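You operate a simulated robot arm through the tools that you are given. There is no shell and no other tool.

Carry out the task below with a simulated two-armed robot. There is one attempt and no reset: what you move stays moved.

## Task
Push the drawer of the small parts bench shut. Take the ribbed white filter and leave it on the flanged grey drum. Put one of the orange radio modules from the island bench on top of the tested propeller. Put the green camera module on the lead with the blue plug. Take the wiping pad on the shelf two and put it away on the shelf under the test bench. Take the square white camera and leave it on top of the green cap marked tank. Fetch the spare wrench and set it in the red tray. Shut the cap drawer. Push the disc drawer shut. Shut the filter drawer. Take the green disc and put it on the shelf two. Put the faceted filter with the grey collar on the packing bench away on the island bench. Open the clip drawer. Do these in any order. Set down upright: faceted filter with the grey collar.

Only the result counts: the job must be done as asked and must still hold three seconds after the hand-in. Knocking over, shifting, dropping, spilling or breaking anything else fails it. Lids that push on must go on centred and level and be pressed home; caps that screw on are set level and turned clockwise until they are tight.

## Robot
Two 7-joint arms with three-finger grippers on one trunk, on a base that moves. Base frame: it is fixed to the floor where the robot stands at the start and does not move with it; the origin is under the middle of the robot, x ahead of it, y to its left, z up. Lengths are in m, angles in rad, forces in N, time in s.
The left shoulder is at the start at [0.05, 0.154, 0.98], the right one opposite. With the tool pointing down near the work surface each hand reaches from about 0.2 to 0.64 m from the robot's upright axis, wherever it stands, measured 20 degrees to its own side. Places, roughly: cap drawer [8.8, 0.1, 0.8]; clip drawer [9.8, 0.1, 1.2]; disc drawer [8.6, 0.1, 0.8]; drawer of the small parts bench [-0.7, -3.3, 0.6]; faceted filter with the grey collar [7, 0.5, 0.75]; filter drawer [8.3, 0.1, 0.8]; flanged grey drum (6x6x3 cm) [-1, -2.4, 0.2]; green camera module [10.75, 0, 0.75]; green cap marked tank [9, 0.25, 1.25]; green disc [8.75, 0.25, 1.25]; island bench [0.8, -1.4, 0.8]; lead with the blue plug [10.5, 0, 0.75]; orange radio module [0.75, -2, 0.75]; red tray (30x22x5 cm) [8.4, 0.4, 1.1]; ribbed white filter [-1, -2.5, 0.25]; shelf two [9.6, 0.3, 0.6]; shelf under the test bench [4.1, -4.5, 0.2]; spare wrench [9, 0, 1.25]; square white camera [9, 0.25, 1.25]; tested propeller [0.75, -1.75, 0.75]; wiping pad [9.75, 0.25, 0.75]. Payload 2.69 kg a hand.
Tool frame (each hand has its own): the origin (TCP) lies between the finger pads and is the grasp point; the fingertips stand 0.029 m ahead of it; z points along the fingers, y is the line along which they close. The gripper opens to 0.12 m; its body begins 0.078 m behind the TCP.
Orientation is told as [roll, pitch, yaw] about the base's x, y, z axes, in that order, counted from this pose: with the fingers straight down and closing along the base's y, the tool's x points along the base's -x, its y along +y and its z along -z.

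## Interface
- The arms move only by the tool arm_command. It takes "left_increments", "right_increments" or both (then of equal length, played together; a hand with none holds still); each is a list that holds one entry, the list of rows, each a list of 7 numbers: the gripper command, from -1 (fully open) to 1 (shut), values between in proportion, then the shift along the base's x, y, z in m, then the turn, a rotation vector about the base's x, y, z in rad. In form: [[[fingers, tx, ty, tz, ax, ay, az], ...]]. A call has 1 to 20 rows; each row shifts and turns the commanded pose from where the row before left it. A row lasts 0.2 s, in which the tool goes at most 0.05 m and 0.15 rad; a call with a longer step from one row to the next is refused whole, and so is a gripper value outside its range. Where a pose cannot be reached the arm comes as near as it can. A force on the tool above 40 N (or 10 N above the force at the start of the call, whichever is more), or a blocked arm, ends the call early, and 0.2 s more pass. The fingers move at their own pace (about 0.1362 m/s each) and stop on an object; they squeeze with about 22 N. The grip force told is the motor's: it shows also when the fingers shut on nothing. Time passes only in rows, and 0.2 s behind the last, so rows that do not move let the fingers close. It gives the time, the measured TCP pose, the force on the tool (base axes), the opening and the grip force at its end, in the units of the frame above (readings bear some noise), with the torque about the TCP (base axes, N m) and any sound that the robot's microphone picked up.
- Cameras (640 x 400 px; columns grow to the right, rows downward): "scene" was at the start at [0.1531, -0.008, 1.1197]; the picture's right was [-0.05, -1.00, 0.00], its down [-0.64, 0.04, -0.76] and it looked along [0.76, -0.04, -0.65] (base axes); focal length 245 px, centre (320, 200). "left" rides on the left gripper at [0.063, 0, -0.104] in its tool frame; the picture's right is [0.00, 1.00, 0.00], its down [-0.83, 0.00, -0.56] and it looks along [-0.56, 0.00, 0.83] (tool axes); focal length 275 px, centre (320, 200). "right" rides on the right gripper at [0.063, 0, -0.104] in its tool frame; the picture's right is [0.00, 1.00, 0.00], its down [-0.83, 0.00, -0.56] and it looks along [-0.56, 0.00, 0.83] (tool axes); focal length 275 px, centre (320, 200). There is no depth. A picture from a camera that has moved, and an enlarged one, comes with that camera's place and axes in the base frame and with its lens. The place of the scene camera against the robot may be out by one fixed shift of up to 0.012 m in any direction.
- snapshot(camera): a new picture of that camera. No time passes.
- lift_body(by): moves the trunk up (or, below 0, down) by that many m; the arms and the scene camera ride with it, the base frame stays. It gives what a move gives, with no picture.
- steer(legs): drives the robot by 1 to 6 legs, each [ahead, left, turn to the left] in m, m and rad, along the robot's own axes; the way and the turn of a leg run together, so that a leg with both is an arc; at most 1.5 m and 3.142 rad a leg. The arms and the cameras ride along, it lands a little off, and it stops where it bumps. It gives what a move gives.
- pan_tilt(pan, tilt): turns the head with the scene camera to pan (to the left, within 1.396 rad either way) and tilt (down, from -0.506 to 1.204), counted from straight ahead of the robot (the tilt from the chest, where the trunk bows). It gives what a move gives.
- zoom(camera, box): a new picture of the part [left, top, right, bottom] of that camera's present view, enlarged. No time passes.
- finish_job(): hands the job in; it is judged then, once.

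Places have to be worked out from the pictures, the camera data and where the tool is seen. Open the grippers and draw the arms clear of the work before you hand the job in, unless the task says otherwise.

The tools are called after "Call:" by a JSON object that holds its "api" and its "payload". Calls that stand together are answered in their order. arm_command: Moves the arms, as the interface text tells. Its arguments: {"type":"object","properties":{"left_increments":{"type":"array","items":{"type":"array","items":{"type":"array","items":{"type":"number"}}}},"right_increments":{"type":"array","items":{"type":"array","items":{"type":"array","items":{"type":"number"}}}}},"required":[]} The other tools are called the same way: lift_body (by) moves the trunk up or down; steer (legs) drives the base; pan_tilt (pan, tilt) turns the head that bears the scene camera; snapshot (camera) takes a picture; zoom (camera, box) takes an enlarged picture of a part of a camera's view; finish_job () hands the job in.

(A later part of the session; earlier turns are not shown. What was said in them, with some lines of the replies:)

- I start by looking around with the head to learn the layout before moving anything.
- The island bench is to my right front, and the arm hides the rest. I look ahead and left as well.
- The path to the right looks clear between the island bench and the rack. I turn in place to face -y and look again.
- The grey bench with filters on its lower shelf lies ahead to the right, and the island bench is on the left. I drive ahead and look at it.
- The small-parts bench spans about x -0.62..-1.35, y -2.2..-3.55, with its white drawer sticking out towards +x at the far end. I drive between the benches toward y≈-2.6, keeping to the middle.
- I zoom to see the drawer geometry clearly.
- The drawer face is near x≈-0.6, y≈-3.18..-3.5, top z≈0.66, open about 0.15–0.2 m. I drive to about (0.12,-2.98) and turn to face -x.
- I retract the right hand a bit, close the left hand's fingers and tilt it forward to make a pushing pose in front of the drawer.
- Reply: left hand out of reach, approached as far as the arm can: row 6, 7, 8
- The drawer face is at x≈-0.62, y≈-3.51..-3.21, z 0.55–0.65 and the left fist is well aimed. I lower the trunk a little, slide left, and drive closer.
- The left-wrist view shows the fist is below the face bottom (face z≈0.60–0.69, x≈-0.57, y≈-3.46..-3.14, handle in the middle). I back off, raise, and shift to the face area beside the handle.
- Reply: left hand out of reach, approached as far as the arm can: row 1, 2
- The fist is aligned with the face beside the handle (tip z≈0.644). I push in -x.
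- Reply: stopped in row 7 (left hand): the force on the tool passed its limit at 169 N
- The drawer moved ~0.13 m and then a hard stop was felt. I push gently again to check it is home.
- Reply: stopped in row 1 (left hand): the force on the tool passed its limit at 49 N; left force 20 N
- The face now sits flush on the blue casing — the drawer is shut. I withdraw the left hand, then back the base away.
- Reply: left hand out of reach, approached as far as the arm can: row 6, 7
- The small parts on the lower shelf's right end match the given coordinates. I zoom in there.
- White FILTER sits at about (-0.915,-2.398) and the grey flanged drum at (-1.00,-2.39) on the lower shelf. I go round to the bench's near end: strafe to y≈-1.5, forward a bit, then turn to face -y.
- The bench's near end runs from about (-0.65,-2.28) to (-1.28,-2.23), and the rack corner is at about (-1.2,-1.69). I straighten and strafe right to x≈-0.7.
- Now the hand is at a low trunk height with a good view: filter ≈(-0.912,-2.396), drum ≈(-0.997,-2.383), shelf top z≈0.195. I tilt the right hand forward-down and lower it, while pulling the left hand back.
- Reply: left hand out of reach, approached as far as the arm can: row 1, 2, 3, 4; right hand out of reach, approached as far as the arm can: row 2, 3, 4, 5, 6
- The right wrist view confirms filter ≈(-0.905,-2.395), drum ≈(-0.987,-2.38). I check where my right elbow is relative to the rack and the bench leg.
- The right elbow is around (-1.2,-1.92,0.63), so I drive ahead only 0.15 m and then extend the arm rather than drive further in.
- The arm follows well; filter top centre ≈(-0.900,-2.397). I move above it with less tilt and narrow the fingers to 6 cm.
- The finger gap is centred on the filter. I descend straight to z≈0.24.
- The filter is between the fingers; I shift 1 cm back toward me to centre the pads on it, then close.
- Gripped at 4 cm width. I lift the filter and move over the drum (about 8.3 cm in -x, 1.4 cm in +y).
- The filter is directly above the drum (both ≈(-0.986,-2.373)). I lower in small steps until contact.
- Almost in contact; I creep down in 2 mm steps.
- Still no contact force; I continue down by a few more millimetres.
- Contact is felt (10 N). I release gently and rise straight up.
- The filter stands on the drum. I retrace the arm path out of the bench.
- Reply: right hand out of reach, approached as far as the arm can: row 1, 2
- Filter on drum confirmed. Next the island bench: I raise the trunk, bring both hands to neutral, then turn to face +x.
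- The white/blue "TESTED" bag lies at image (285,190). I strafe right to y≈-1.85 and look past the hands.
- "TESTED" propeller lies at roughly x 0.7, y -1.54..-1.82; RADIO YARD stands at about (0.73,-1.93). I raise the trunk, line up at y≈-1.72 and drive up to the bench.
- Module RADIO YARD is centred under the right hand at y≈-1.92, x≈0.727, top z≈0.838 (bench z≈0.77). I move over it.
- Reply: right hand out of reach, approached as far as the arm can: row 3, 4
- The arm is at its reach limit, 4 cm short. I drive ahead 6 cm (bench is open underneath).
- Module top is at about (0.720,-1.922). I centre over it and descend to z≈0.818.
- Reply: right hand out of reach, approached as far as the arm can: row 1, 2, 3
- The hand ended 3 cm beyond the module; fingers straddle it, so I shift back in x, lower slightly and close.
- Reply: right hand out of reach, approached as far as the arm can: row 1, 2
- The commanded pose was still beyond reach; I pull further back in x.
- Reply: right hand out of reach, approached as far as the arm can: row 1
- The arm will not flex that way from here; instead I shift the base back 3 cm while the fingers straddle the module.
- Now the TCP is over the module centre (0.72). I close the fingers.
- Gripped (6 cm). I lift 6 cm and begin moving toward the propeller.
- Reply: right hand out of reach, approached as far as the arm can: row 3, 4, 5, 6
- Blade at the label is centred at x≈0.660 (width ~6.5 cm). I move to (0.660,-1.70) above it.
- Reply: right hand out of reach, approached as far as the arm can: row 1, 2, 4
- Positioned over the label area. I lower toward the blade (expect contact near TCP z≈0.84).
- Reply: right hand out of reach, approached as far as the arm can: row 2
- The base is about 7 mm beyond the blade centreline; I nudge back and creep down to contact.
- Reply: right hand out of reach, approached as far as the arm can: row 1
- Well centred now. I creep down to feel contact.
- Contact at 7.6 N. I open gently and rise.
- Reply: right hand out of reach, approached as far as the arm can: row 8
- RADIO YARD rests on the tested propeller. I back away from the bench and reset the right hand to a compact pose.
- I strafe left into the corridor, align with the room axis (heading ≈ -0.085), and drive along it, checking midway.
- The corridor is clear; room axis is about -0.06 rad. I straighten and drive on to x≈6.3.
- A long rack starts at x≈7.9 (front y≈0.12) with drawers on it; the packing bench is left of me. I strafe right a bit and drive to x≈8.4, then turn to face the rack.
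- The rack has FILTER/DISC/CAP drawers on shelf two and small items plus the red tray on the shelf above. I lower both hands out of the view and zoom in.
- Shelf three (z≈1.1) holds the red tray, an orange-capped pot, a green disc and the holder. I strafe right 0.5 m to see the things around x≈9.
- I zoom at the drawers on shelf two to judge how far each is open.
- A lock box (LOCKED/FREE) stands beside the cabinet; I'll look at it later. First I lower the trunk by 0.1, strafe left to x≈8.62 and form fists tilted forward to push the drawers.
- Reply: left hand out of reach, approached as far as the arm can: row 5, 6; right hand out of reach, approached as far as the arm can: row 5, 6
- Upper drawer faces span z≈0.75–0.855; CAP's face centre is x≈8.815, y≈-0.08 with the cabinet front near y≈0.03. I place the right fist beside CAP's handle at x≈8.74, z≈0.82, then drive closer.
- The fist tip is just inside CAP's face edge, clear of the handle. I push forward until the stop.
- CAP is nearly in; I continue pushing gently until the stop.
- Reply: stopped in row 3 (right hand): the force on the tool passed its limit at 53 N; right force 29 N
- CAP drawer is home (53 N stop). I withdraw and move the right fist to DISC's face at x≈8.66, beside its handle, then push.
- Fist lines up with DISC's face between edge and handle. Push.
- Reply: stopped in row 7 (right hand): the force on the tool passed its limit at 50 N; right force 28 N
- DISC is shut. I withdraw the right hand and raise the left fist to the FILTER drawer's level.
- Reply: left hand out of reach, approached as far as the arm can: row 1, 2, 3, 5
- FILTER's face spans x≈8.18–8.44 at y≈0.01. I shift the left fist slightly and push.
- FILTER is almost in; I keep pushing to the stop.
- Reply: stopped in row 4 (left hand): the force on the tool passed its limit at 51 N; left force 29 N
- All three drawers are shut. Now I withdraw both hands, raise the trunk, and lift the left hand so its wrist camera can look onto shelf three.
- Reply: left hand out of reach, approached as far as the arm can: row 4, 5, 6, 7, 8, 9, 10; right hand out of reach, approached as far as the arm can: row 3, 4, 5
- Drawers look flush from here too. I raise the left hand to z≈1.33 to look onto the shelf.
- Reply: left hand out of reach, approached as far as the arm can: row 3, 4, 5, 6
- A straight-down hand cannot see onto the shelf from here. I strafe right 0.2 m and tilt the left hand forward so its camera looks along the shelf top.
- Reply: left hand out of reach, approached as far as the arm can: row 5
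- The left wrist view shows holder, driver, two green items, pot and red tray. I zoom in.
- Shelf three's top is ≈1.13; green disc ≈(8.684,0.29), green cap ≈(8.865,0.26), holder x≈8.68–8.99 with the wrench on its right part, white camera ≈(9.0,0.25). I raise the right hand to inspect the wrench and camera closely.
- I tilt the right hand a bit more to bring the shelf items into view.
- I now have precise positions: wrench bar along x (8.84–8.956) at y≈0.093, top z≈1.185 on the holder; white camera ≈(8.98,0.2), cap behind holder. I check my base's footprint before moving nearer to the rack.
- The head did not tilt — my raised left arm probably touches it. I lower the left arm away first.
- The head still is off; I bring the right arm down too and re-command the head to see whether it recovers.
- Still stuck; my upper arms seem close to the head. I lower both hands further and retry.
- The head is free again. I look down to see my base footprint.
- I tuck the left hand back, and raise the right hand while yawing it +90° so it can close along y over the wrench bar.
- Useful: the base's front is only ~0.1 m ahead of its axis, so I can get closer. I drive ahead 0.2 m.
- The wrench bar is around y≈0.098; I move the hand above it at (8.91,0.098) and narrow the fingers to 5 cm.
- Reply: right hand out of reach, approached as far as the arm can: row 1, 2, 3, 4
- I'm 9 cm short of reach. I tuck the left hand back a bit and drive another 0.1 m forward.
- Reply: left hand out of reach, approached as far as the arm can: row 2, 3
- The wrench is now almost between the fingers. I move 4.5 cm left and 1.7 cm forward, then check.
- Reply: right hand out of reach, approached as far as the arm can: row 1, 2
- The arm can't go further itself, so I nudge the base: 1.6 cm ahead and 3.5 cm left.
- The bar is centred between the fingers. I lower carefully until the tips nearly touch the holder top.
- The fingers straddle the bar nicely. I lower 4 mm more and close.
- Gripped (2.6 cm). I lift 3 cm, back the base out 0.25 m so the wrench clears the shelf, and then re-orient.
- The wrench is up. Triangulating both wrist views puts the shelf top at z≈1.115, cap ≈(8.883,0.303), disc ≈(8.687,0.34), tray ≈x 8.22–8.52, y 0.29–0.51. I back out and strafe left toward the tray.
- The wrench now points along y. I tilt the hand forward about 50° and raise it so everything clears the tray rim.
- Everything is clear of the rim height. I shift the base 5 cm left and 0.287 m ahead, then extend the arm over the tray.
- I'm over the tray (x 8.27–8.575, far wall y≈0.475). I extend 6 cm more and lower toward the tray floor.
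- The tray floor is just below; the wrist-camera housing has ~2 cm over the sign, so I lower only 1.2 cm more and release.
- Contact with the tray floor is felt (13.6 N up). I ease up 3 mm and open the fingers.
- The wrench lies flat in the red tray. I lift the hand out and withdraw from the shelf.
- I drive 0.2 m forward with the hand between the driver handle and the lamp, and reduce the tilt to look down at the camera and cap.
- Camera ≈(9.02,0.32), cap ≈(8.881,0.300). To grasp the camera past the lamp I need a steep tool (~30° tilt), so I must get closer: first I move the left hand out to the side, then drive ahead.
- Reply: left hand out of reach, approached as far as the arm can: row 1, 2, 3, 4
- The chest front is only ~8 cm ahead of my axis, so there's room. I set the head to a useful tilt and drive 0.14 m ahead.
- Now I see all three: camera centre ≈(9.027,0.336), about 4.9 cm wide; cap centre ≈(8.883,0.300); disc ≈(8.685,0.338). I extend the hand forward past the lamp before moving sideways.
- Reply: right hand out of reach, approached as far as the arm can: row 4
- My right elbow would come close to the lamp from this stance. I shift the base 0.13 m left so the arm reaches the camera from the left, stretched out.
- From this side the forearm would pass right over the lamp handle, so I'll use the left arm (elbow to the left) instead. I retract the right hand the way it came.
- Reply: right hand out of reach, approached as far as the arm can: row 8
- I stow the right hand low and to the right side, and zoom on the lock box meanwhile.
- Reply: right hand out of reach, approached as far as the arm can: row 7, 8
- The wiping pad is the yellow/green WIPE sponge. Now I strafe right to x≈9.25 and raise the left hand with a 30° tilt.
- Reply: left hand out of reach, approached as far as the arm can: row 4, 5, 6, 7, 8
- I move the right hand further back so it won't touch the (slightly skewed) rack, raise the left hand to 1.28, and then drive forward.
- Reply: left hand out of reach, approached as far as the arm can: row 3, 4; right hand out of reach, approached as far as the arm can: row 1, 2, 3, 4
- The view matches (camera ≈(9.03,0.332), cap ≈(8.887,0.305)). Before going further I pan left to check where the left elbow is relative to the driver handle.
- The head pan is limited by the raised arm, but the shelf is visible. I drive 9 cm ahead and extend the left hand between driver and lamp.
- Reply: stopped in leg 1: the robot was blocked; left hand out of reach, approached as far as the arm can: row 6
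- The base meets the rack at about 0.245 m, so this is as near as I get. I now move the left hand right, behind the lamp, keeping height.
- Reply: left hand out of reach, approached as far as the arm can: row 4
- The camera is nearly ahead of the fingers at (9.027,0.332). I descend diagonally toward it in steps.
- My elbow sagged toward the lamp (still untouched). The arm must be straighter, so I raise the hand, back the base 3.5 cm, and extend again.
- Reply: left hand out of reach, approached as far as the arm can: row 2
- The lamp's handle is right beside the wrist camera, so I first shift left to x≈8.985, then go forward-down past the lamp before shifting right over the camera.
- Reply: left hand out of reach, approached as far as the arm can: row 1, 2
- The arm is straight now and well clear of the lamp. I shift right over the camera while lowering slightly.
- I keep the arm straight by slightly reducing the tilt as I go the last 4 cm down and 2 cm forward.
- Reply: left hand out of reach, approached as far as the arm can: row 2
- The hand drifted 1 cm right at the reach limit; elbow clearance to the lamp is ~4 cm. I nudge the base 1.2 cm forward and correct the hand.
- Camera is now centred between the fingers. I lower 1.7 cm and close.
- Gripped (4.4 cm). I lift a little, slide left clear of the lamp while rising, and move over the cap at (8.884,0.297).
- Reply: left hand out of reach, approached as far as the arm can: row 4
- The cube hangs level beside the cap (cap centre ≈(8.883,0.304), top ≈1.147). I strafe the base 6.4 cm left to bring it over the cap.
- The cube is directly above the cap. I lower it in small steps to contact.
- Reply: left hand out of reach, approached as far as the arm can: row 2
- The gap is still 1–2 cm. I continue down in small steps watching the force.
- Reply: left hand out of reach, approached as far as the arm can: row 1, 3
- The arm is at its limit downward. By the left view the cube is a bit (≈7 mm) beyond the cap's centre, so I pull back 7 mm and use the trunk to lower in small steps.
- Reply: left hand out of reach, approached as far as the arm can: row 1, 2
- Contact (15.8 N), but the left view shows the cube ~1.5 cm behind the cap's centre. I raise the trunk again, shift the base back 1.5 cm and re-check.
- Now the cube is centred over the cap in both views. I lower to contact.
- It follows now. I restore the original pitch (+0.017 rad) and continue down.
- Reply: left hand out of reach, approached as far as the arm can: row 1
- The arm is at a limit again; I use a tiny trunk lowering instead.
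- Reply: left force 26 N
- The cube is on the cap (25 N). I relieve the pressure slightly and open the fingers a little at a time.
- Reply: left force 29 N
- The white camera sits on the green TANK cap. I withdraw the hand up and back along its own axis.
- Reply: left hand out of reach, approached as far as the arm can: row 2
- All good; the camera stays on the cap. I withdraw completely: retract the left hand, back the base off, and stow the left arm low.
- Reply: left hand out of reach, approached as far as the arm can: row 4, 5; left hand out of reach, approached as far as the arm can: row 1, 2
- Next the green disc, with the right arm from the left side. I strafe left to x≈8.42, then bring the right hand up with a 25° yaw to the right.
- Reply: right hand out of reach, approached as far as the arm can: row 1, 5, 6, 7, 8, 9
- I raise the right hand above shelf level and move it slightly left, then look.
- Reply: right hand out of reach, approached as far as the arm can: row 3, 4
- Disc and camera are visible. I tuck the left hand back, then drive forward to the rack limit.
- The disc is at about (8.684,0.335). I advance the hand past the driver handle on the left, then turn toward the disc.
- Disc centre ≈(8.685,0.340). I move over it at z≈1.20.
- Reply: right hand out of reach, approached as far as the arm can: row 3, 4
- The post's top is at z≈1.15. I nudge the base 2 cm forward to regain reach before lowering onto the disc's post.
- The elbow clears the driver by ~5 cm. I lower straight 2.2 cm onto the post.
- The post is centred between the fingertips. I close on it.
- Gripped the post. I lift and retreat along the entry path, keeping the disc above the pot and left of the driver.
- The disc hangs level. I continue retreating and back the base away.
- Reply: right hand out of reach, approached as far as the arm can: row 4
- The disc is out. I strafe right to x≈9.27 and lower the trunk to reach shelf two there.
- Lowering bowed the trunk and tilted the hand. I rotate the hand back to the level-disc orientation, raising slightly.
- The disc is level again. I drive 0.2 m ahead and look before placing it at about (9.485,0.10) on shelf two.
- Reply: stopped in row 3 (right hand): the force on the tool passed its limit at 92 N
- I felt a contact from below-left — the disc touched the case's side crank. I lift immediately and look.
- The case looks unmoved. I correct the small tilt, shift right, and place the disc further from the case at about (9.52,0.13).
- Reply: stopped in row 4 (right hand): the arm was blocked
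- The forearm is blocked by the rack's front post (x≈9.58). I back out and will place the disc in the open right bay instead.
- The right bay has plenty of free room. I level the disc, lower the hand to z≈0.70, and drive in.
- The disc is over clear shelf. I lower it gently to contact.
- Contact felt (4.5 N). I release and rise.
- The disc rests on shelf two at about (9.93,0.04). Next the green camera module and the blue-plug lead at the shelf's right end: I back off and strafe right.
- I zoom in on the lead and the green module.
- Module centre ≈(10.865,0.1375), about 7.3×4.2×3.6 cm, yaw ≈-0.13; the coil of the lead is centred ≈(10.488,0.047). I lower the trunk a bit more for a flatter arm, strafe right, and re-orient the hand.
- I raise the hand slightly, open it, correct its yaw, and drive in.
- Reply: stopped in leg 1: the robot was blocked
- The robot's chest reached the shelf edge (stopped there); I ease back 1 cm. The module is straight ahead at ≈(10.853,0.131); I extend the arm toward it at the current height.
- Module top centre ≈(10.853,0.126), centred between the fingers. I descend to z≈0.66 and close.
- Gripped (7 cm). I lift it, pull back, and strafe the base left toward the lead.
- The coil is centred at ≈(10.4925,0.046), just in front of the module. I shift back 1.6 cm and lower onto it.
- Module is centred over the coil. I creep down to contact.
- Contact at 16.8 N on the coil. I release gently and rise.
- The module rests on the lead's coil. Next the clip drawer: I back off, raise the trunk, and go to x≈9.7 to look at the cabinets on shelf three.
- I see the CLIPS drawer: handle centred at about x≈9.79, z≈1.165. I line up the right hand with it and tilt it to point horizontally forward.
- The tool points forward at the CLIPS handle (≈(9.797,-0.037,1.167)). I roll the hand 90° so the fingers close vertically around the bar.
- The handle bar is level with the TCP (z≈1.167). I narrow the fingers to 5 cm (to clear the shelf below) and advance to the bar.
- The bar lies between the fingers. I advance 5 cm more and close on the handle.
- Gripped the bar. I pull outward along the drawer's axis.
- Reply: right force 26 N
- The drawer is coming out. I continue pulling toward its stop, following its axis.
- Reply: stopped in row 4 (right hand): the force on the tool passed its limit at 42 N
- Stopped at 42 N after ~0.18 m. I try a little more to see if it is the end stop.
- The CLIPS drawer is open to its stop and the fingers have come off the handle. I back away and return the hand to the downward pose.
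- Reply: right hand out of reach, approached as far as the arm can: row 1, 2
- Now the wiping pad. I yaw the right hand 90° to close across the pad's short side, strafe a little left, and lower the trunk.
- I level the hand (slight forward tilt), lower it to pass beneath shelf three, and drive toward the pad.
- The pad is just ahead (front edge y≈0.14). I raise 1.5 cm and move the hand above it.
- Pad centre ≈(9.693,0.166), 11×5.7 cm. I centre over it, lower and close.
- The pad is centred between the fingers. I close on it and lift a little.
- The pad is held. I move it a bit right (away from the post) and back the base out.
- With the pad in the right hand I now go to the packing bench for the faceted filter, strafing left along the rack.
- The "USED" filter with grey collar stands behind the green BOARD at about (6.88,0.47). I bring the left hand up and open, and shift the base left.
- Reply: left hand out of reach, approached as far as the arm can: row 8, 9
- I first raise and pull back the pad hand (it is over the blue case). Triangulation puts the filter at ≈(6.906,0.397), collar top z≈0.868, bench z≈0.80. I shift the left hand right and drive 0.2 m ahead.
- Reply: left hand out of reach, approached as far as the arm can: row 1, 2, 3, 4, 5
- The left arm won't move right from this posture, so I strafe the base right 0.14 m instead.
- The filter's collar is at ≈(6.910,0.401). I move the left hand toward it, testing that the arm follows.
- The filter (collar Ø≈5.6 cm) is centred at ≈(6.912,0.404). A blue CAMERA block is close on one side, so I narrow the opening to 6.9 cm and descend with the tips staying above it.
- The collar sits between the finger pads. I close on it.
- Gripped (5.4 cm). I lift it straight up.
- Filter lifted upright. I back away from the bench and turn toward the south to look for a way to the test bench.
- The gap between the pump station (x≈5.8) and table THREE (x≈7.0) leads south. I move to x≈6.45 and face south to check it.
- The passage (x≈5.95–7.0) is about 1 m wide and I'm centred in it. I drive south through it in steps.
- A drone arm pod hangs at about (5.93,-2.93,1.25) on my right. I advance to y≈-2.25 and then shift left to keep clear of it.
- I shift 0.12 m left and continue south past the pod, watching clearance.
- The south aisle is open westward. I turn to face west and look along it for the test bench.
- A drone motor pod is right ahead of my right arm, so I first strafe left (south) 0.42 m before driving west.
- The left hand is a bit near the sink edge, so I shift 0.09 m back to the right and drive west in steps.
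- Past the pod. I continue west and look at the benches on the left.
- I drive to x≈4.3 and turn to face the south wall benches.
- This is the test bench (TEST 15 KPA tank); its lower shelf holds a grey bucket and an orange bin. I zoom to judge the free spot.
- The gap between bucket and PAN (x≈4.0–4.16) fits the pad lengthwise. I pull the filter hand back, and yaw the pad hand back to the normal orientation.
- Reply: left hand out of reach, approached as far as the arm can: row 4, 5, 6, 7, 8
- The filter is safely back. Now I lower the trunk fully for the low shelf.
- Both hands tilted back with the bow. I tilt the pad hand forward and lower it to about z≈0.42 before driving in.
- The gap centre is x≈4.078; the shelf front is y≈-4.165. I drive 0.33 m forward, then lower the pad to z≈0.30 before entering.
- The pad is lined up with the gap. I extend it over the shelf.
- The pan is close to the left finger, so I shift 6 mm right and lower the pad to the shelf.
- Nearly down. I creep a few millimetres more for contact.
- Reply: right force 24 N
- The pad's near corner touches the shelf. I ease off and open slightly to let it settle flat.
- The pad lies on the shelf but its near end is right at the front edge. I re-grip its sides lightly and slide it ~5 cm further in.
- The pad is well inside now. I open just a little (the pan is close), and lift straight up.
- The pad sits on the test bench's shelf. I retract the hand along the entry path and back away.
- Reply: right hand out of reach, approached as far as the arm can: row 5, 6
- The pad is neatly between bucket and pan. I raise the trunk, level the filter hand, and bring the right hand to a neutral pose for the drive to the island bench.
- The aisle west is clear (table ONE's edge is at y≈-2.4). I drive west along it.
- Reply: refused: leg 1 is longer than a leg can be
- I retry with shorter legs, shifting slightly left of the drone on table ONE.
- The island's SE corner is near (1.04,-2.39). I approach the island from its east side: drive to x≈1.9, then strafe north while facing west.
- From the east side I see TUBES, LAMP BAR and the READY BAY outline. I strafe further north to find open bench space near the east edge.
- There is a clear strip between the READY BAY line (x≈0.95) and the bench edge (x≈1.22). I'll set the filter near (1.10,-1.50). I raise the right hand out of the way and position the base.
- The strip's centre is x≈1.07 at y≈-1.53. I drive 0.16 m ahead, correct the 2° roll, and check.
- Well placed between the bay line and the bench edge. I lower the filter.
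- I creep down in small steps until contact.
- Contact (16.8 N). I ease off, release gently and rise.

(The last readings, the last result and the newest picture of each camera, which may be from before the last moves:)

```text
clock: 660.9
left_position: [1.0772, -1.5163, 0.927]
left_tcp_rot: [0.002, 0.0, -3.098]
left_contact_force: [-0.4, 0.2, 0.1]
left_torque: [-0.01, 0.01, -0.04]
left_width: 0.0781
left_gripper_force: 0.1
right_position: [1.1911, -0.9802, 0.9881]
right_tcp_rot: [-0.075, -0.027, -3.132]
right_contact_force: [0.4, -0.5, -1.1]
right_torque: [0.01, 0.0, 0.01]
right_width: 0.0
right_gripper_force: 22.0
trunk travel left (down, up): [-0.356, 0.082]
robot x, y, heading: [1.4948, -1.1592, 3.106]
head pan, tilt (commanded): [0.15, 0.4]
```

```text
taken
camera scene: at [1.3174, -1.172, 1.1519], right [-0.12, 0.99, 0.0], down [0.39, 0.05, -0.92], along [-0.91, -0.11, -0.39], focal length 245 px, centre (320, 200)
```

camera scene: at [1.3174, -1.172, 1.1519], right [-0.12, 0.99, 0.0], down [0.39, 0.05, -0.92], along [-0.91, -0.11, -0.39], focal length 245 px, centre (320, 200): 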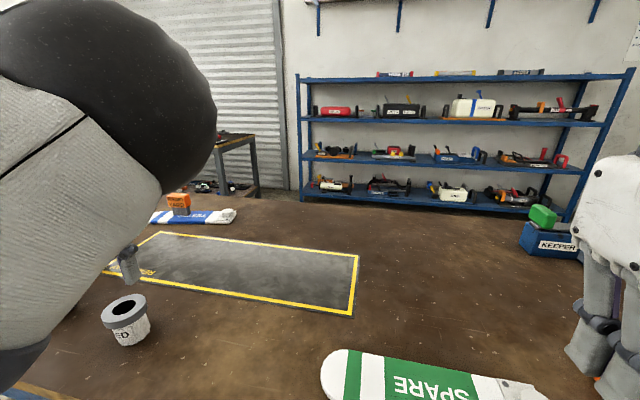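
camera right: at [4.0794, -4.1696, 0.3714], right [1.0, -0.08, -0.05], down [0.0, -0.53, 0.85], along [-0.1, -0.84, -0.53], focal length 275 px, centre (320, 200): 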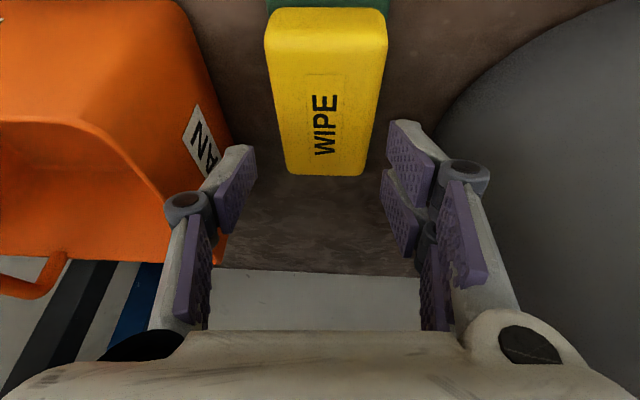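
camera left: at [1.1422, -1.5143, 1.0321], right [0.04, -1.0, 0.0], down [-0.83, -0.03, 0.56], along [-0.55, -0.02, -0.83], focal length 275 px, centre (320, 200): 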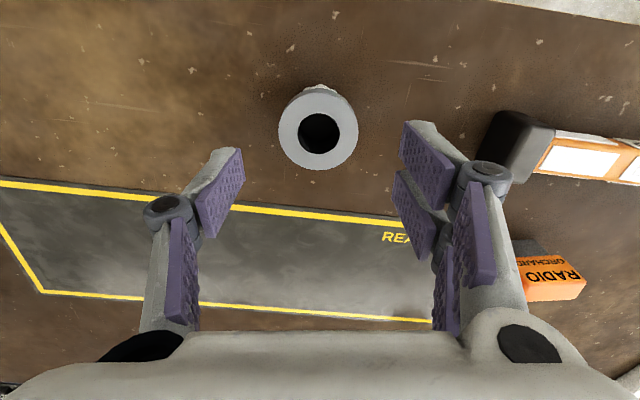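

The faceted filter stands upright on the island bench. I raise the left hand, back the robot away, and open both grippers.

Call:
{"api": "arm_command", "payload": {"left_increments": [[[-1, 0, 0, 0.03, 0, 0, 0], [-1, 0, 0, 0.03, 0, 0, 0]]], "right_increments": [[[0.5, 0, 0, 0.02, 0, 0, 0], [0.0, 0, 0, 0.02, 0, 0, 0]]]}}

Call:
{"api": "steer", "payload": {"legs": [[-0.5, 0, 0]]}}

Call:
{"api": "arm_command", "payload": {"right_increments": [[[-1, 0, 0, 0, 0, 0, 0], [-1, 0, 0, 0, 0, 0, 0], [-1, 0, 0, 0, 0, 0, 0]]], "left_increments": [[[-1, 0, 0, 0, 0, 0, 0], [-1, 0, 0, 0, 0, 0, 0], [-1, 0, 0, 0, 0, 0, 0]]]}}

Call:
{"api": "pan_tilt", "payload": {"pan": 0.1, "tilt": 0.4}}

Call:
{"api": "snapshot", "payload": {"camera": "scene"}}

```text
clock: 661.5
left_position: [1.0769, -1.5144, 0.9832]
left_tcp_rot: [0.001, 0.001, -3.098]
left_contact_force: [-0.9, -0.2, -0.1]
left_torque: [-0.04, 0.0, 0.02]
left_width: 0.1199
left_gripper_force: 0.0
right_position: [1.192, -0.9815, 1.0277]
right_tcp_rot: [-0.077, -0.024, -3.134]
right_contact_force: [-0.2, -0.3, -0.8]
right_torque: [0.01, 0.03, 0.01]
right_width: 0.0601
right_gripper_force: 0.0
trunk travel left (down, up): [-0.356, 0.082]
robot x, y, heading: [1.4913, -1.1637, 3.108]
head pan, tilt (commanded): [0.15, 0.4]
```

```text
clock: 664.5
left_position: [1.5709, -1.5291, 0.9836]
left_tcp_rot: [0.002, 0.0, -3.106]
left_contact_force: [0.5, 0.0, 0.1]
left_torque: [0.03, 0.0, 0.0]
left_width: 0.1198
left_gripper_force: 0.0
right_position: [1.6899, -0.9957, 1.028]
right_tcp_rot: [-0.077, -0.027, -3.14]
right_contact_force: [0.6, 0.8, 0.6]
right_torque: [0.01, -0.02, 0.0]
right_width: 0.0601
right_gripper_force: 0.0
trunk travel left (down, up): [-0.356, 0.082]
robot x, y, heading: [1.9896, -1.18, 3.103]
head pan, tilt (commanded): [0.15, 0.4]
```

```text
clock: 665.3
left_position: [1.5709, -1.5293, 0.9836]
left_tcp_rot: [0.003, 0.002, -3.107]
left_contact_force: [-0.2, -0.7, -1.1]
left_torque: [0.0, -0.01, 0.0]
left_width: 0.1199
left_gripper_force: 0.1
right_position: [1.6902, -0.996, 1.029]
right_tcp_rot: [-0.076, -0.026, 3.142]
right_contact_force: [0.3, -0.2, -0.1]
right_torque: [0.0, -0.04, 0.01]
right_width: 0.1198
right_gripper_force: 0.0
trunk travel left (down, up): [-0.356, 0.082]
robot x, y, heading: [1.9846, -1.1793, 3.101]
head pan, tilt (commanded): [0.15, 0.4]
```

```text
clock: 665.9
left_position: [1.5706, -1.5284, 0.9839]
left_tcp_rot: [0.002, 0.0, -3.106]
left_contact_force: [0.1, 0.3, -0.8]
left_torque: [-0.01, 0.02, -0.05]
left_width: 0.12
left_gripper_force: 0.1
right_position: [1.6897, -0.9966, 1.0279]
right_tcp_rot: [-0.076, -0.027, -3.142]
right_contact_force: [0.6, -0.5, -0.3]
right_torque: [-0.02, 0.01, -0.03]
right_width: 0.1203
right_gripper_force: 0.1
trunk travel left (down, up): [-0.356, 0.082]
robot x, y, heading: [1.9837, -1.1781, 3.102]
head pan, tilt (commanded): [0.099, 0.4]
```

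```text
taken
camera scene: at [1.8131, -1.1839, 1.1519], right [-0.06, 1.0, 0.0], down [0.39, 0.02, -0.92], along [-0.92, -0.06, -0.39], focal length 245 px, centre (320, 200)
```

scene: 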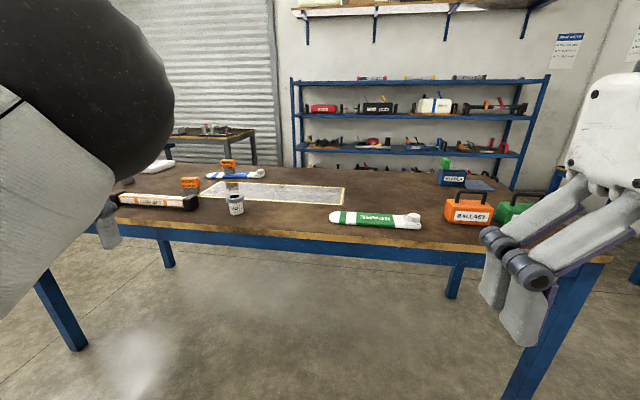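

Everything is in place: the filter stands upright on the island bench, RADIO YARD is still on the tested propeller, and both hands are open and clear. I hand in the job.

Call:
{"api": "finish_job", "payload": {}}

```text
The job is handed in.
```

I finished all thirteen tasks and handed the job in; no result has come back yet. Both grippers are open and the arms are clear of the work.

**Drawers**
- The small parts bench drawer and the cap, disc and filter drawers are shut. Each one was pushed until it met its stop.
- The clip drawer is open about 0.2 m. It stopped there and the fingers came off the handle, so I took that as its end stop.

**Placements**
- **Ribbed white filter:** on top of the flanged grey drum.
- **Orange radio module:** the one marked YARD, on the tested propeller and still there at the end.
- **Green camera module:** on the coil of the lead with the blue plug.
- **Square white camera:** on the green cap marked tank.
- **Spare wrench:** flat in the red tray.
- **Green disc:** on shelf two, in the right-hand bay.
- **Wiping pad:** on the shelf under the test bench, between the bucket and the pan.
- **Faceted filter with the grey collar:** upright on the island bench, near its east edge.

**Possible disturbance:** while I was placing the green disc, the right hand hit something hard (a 92 N peak). It was either the grey Halbrix case on shelf two or the rack's front post. The case looked the same before and after, to within about a centimetre, but I could not measure it more closely than that.
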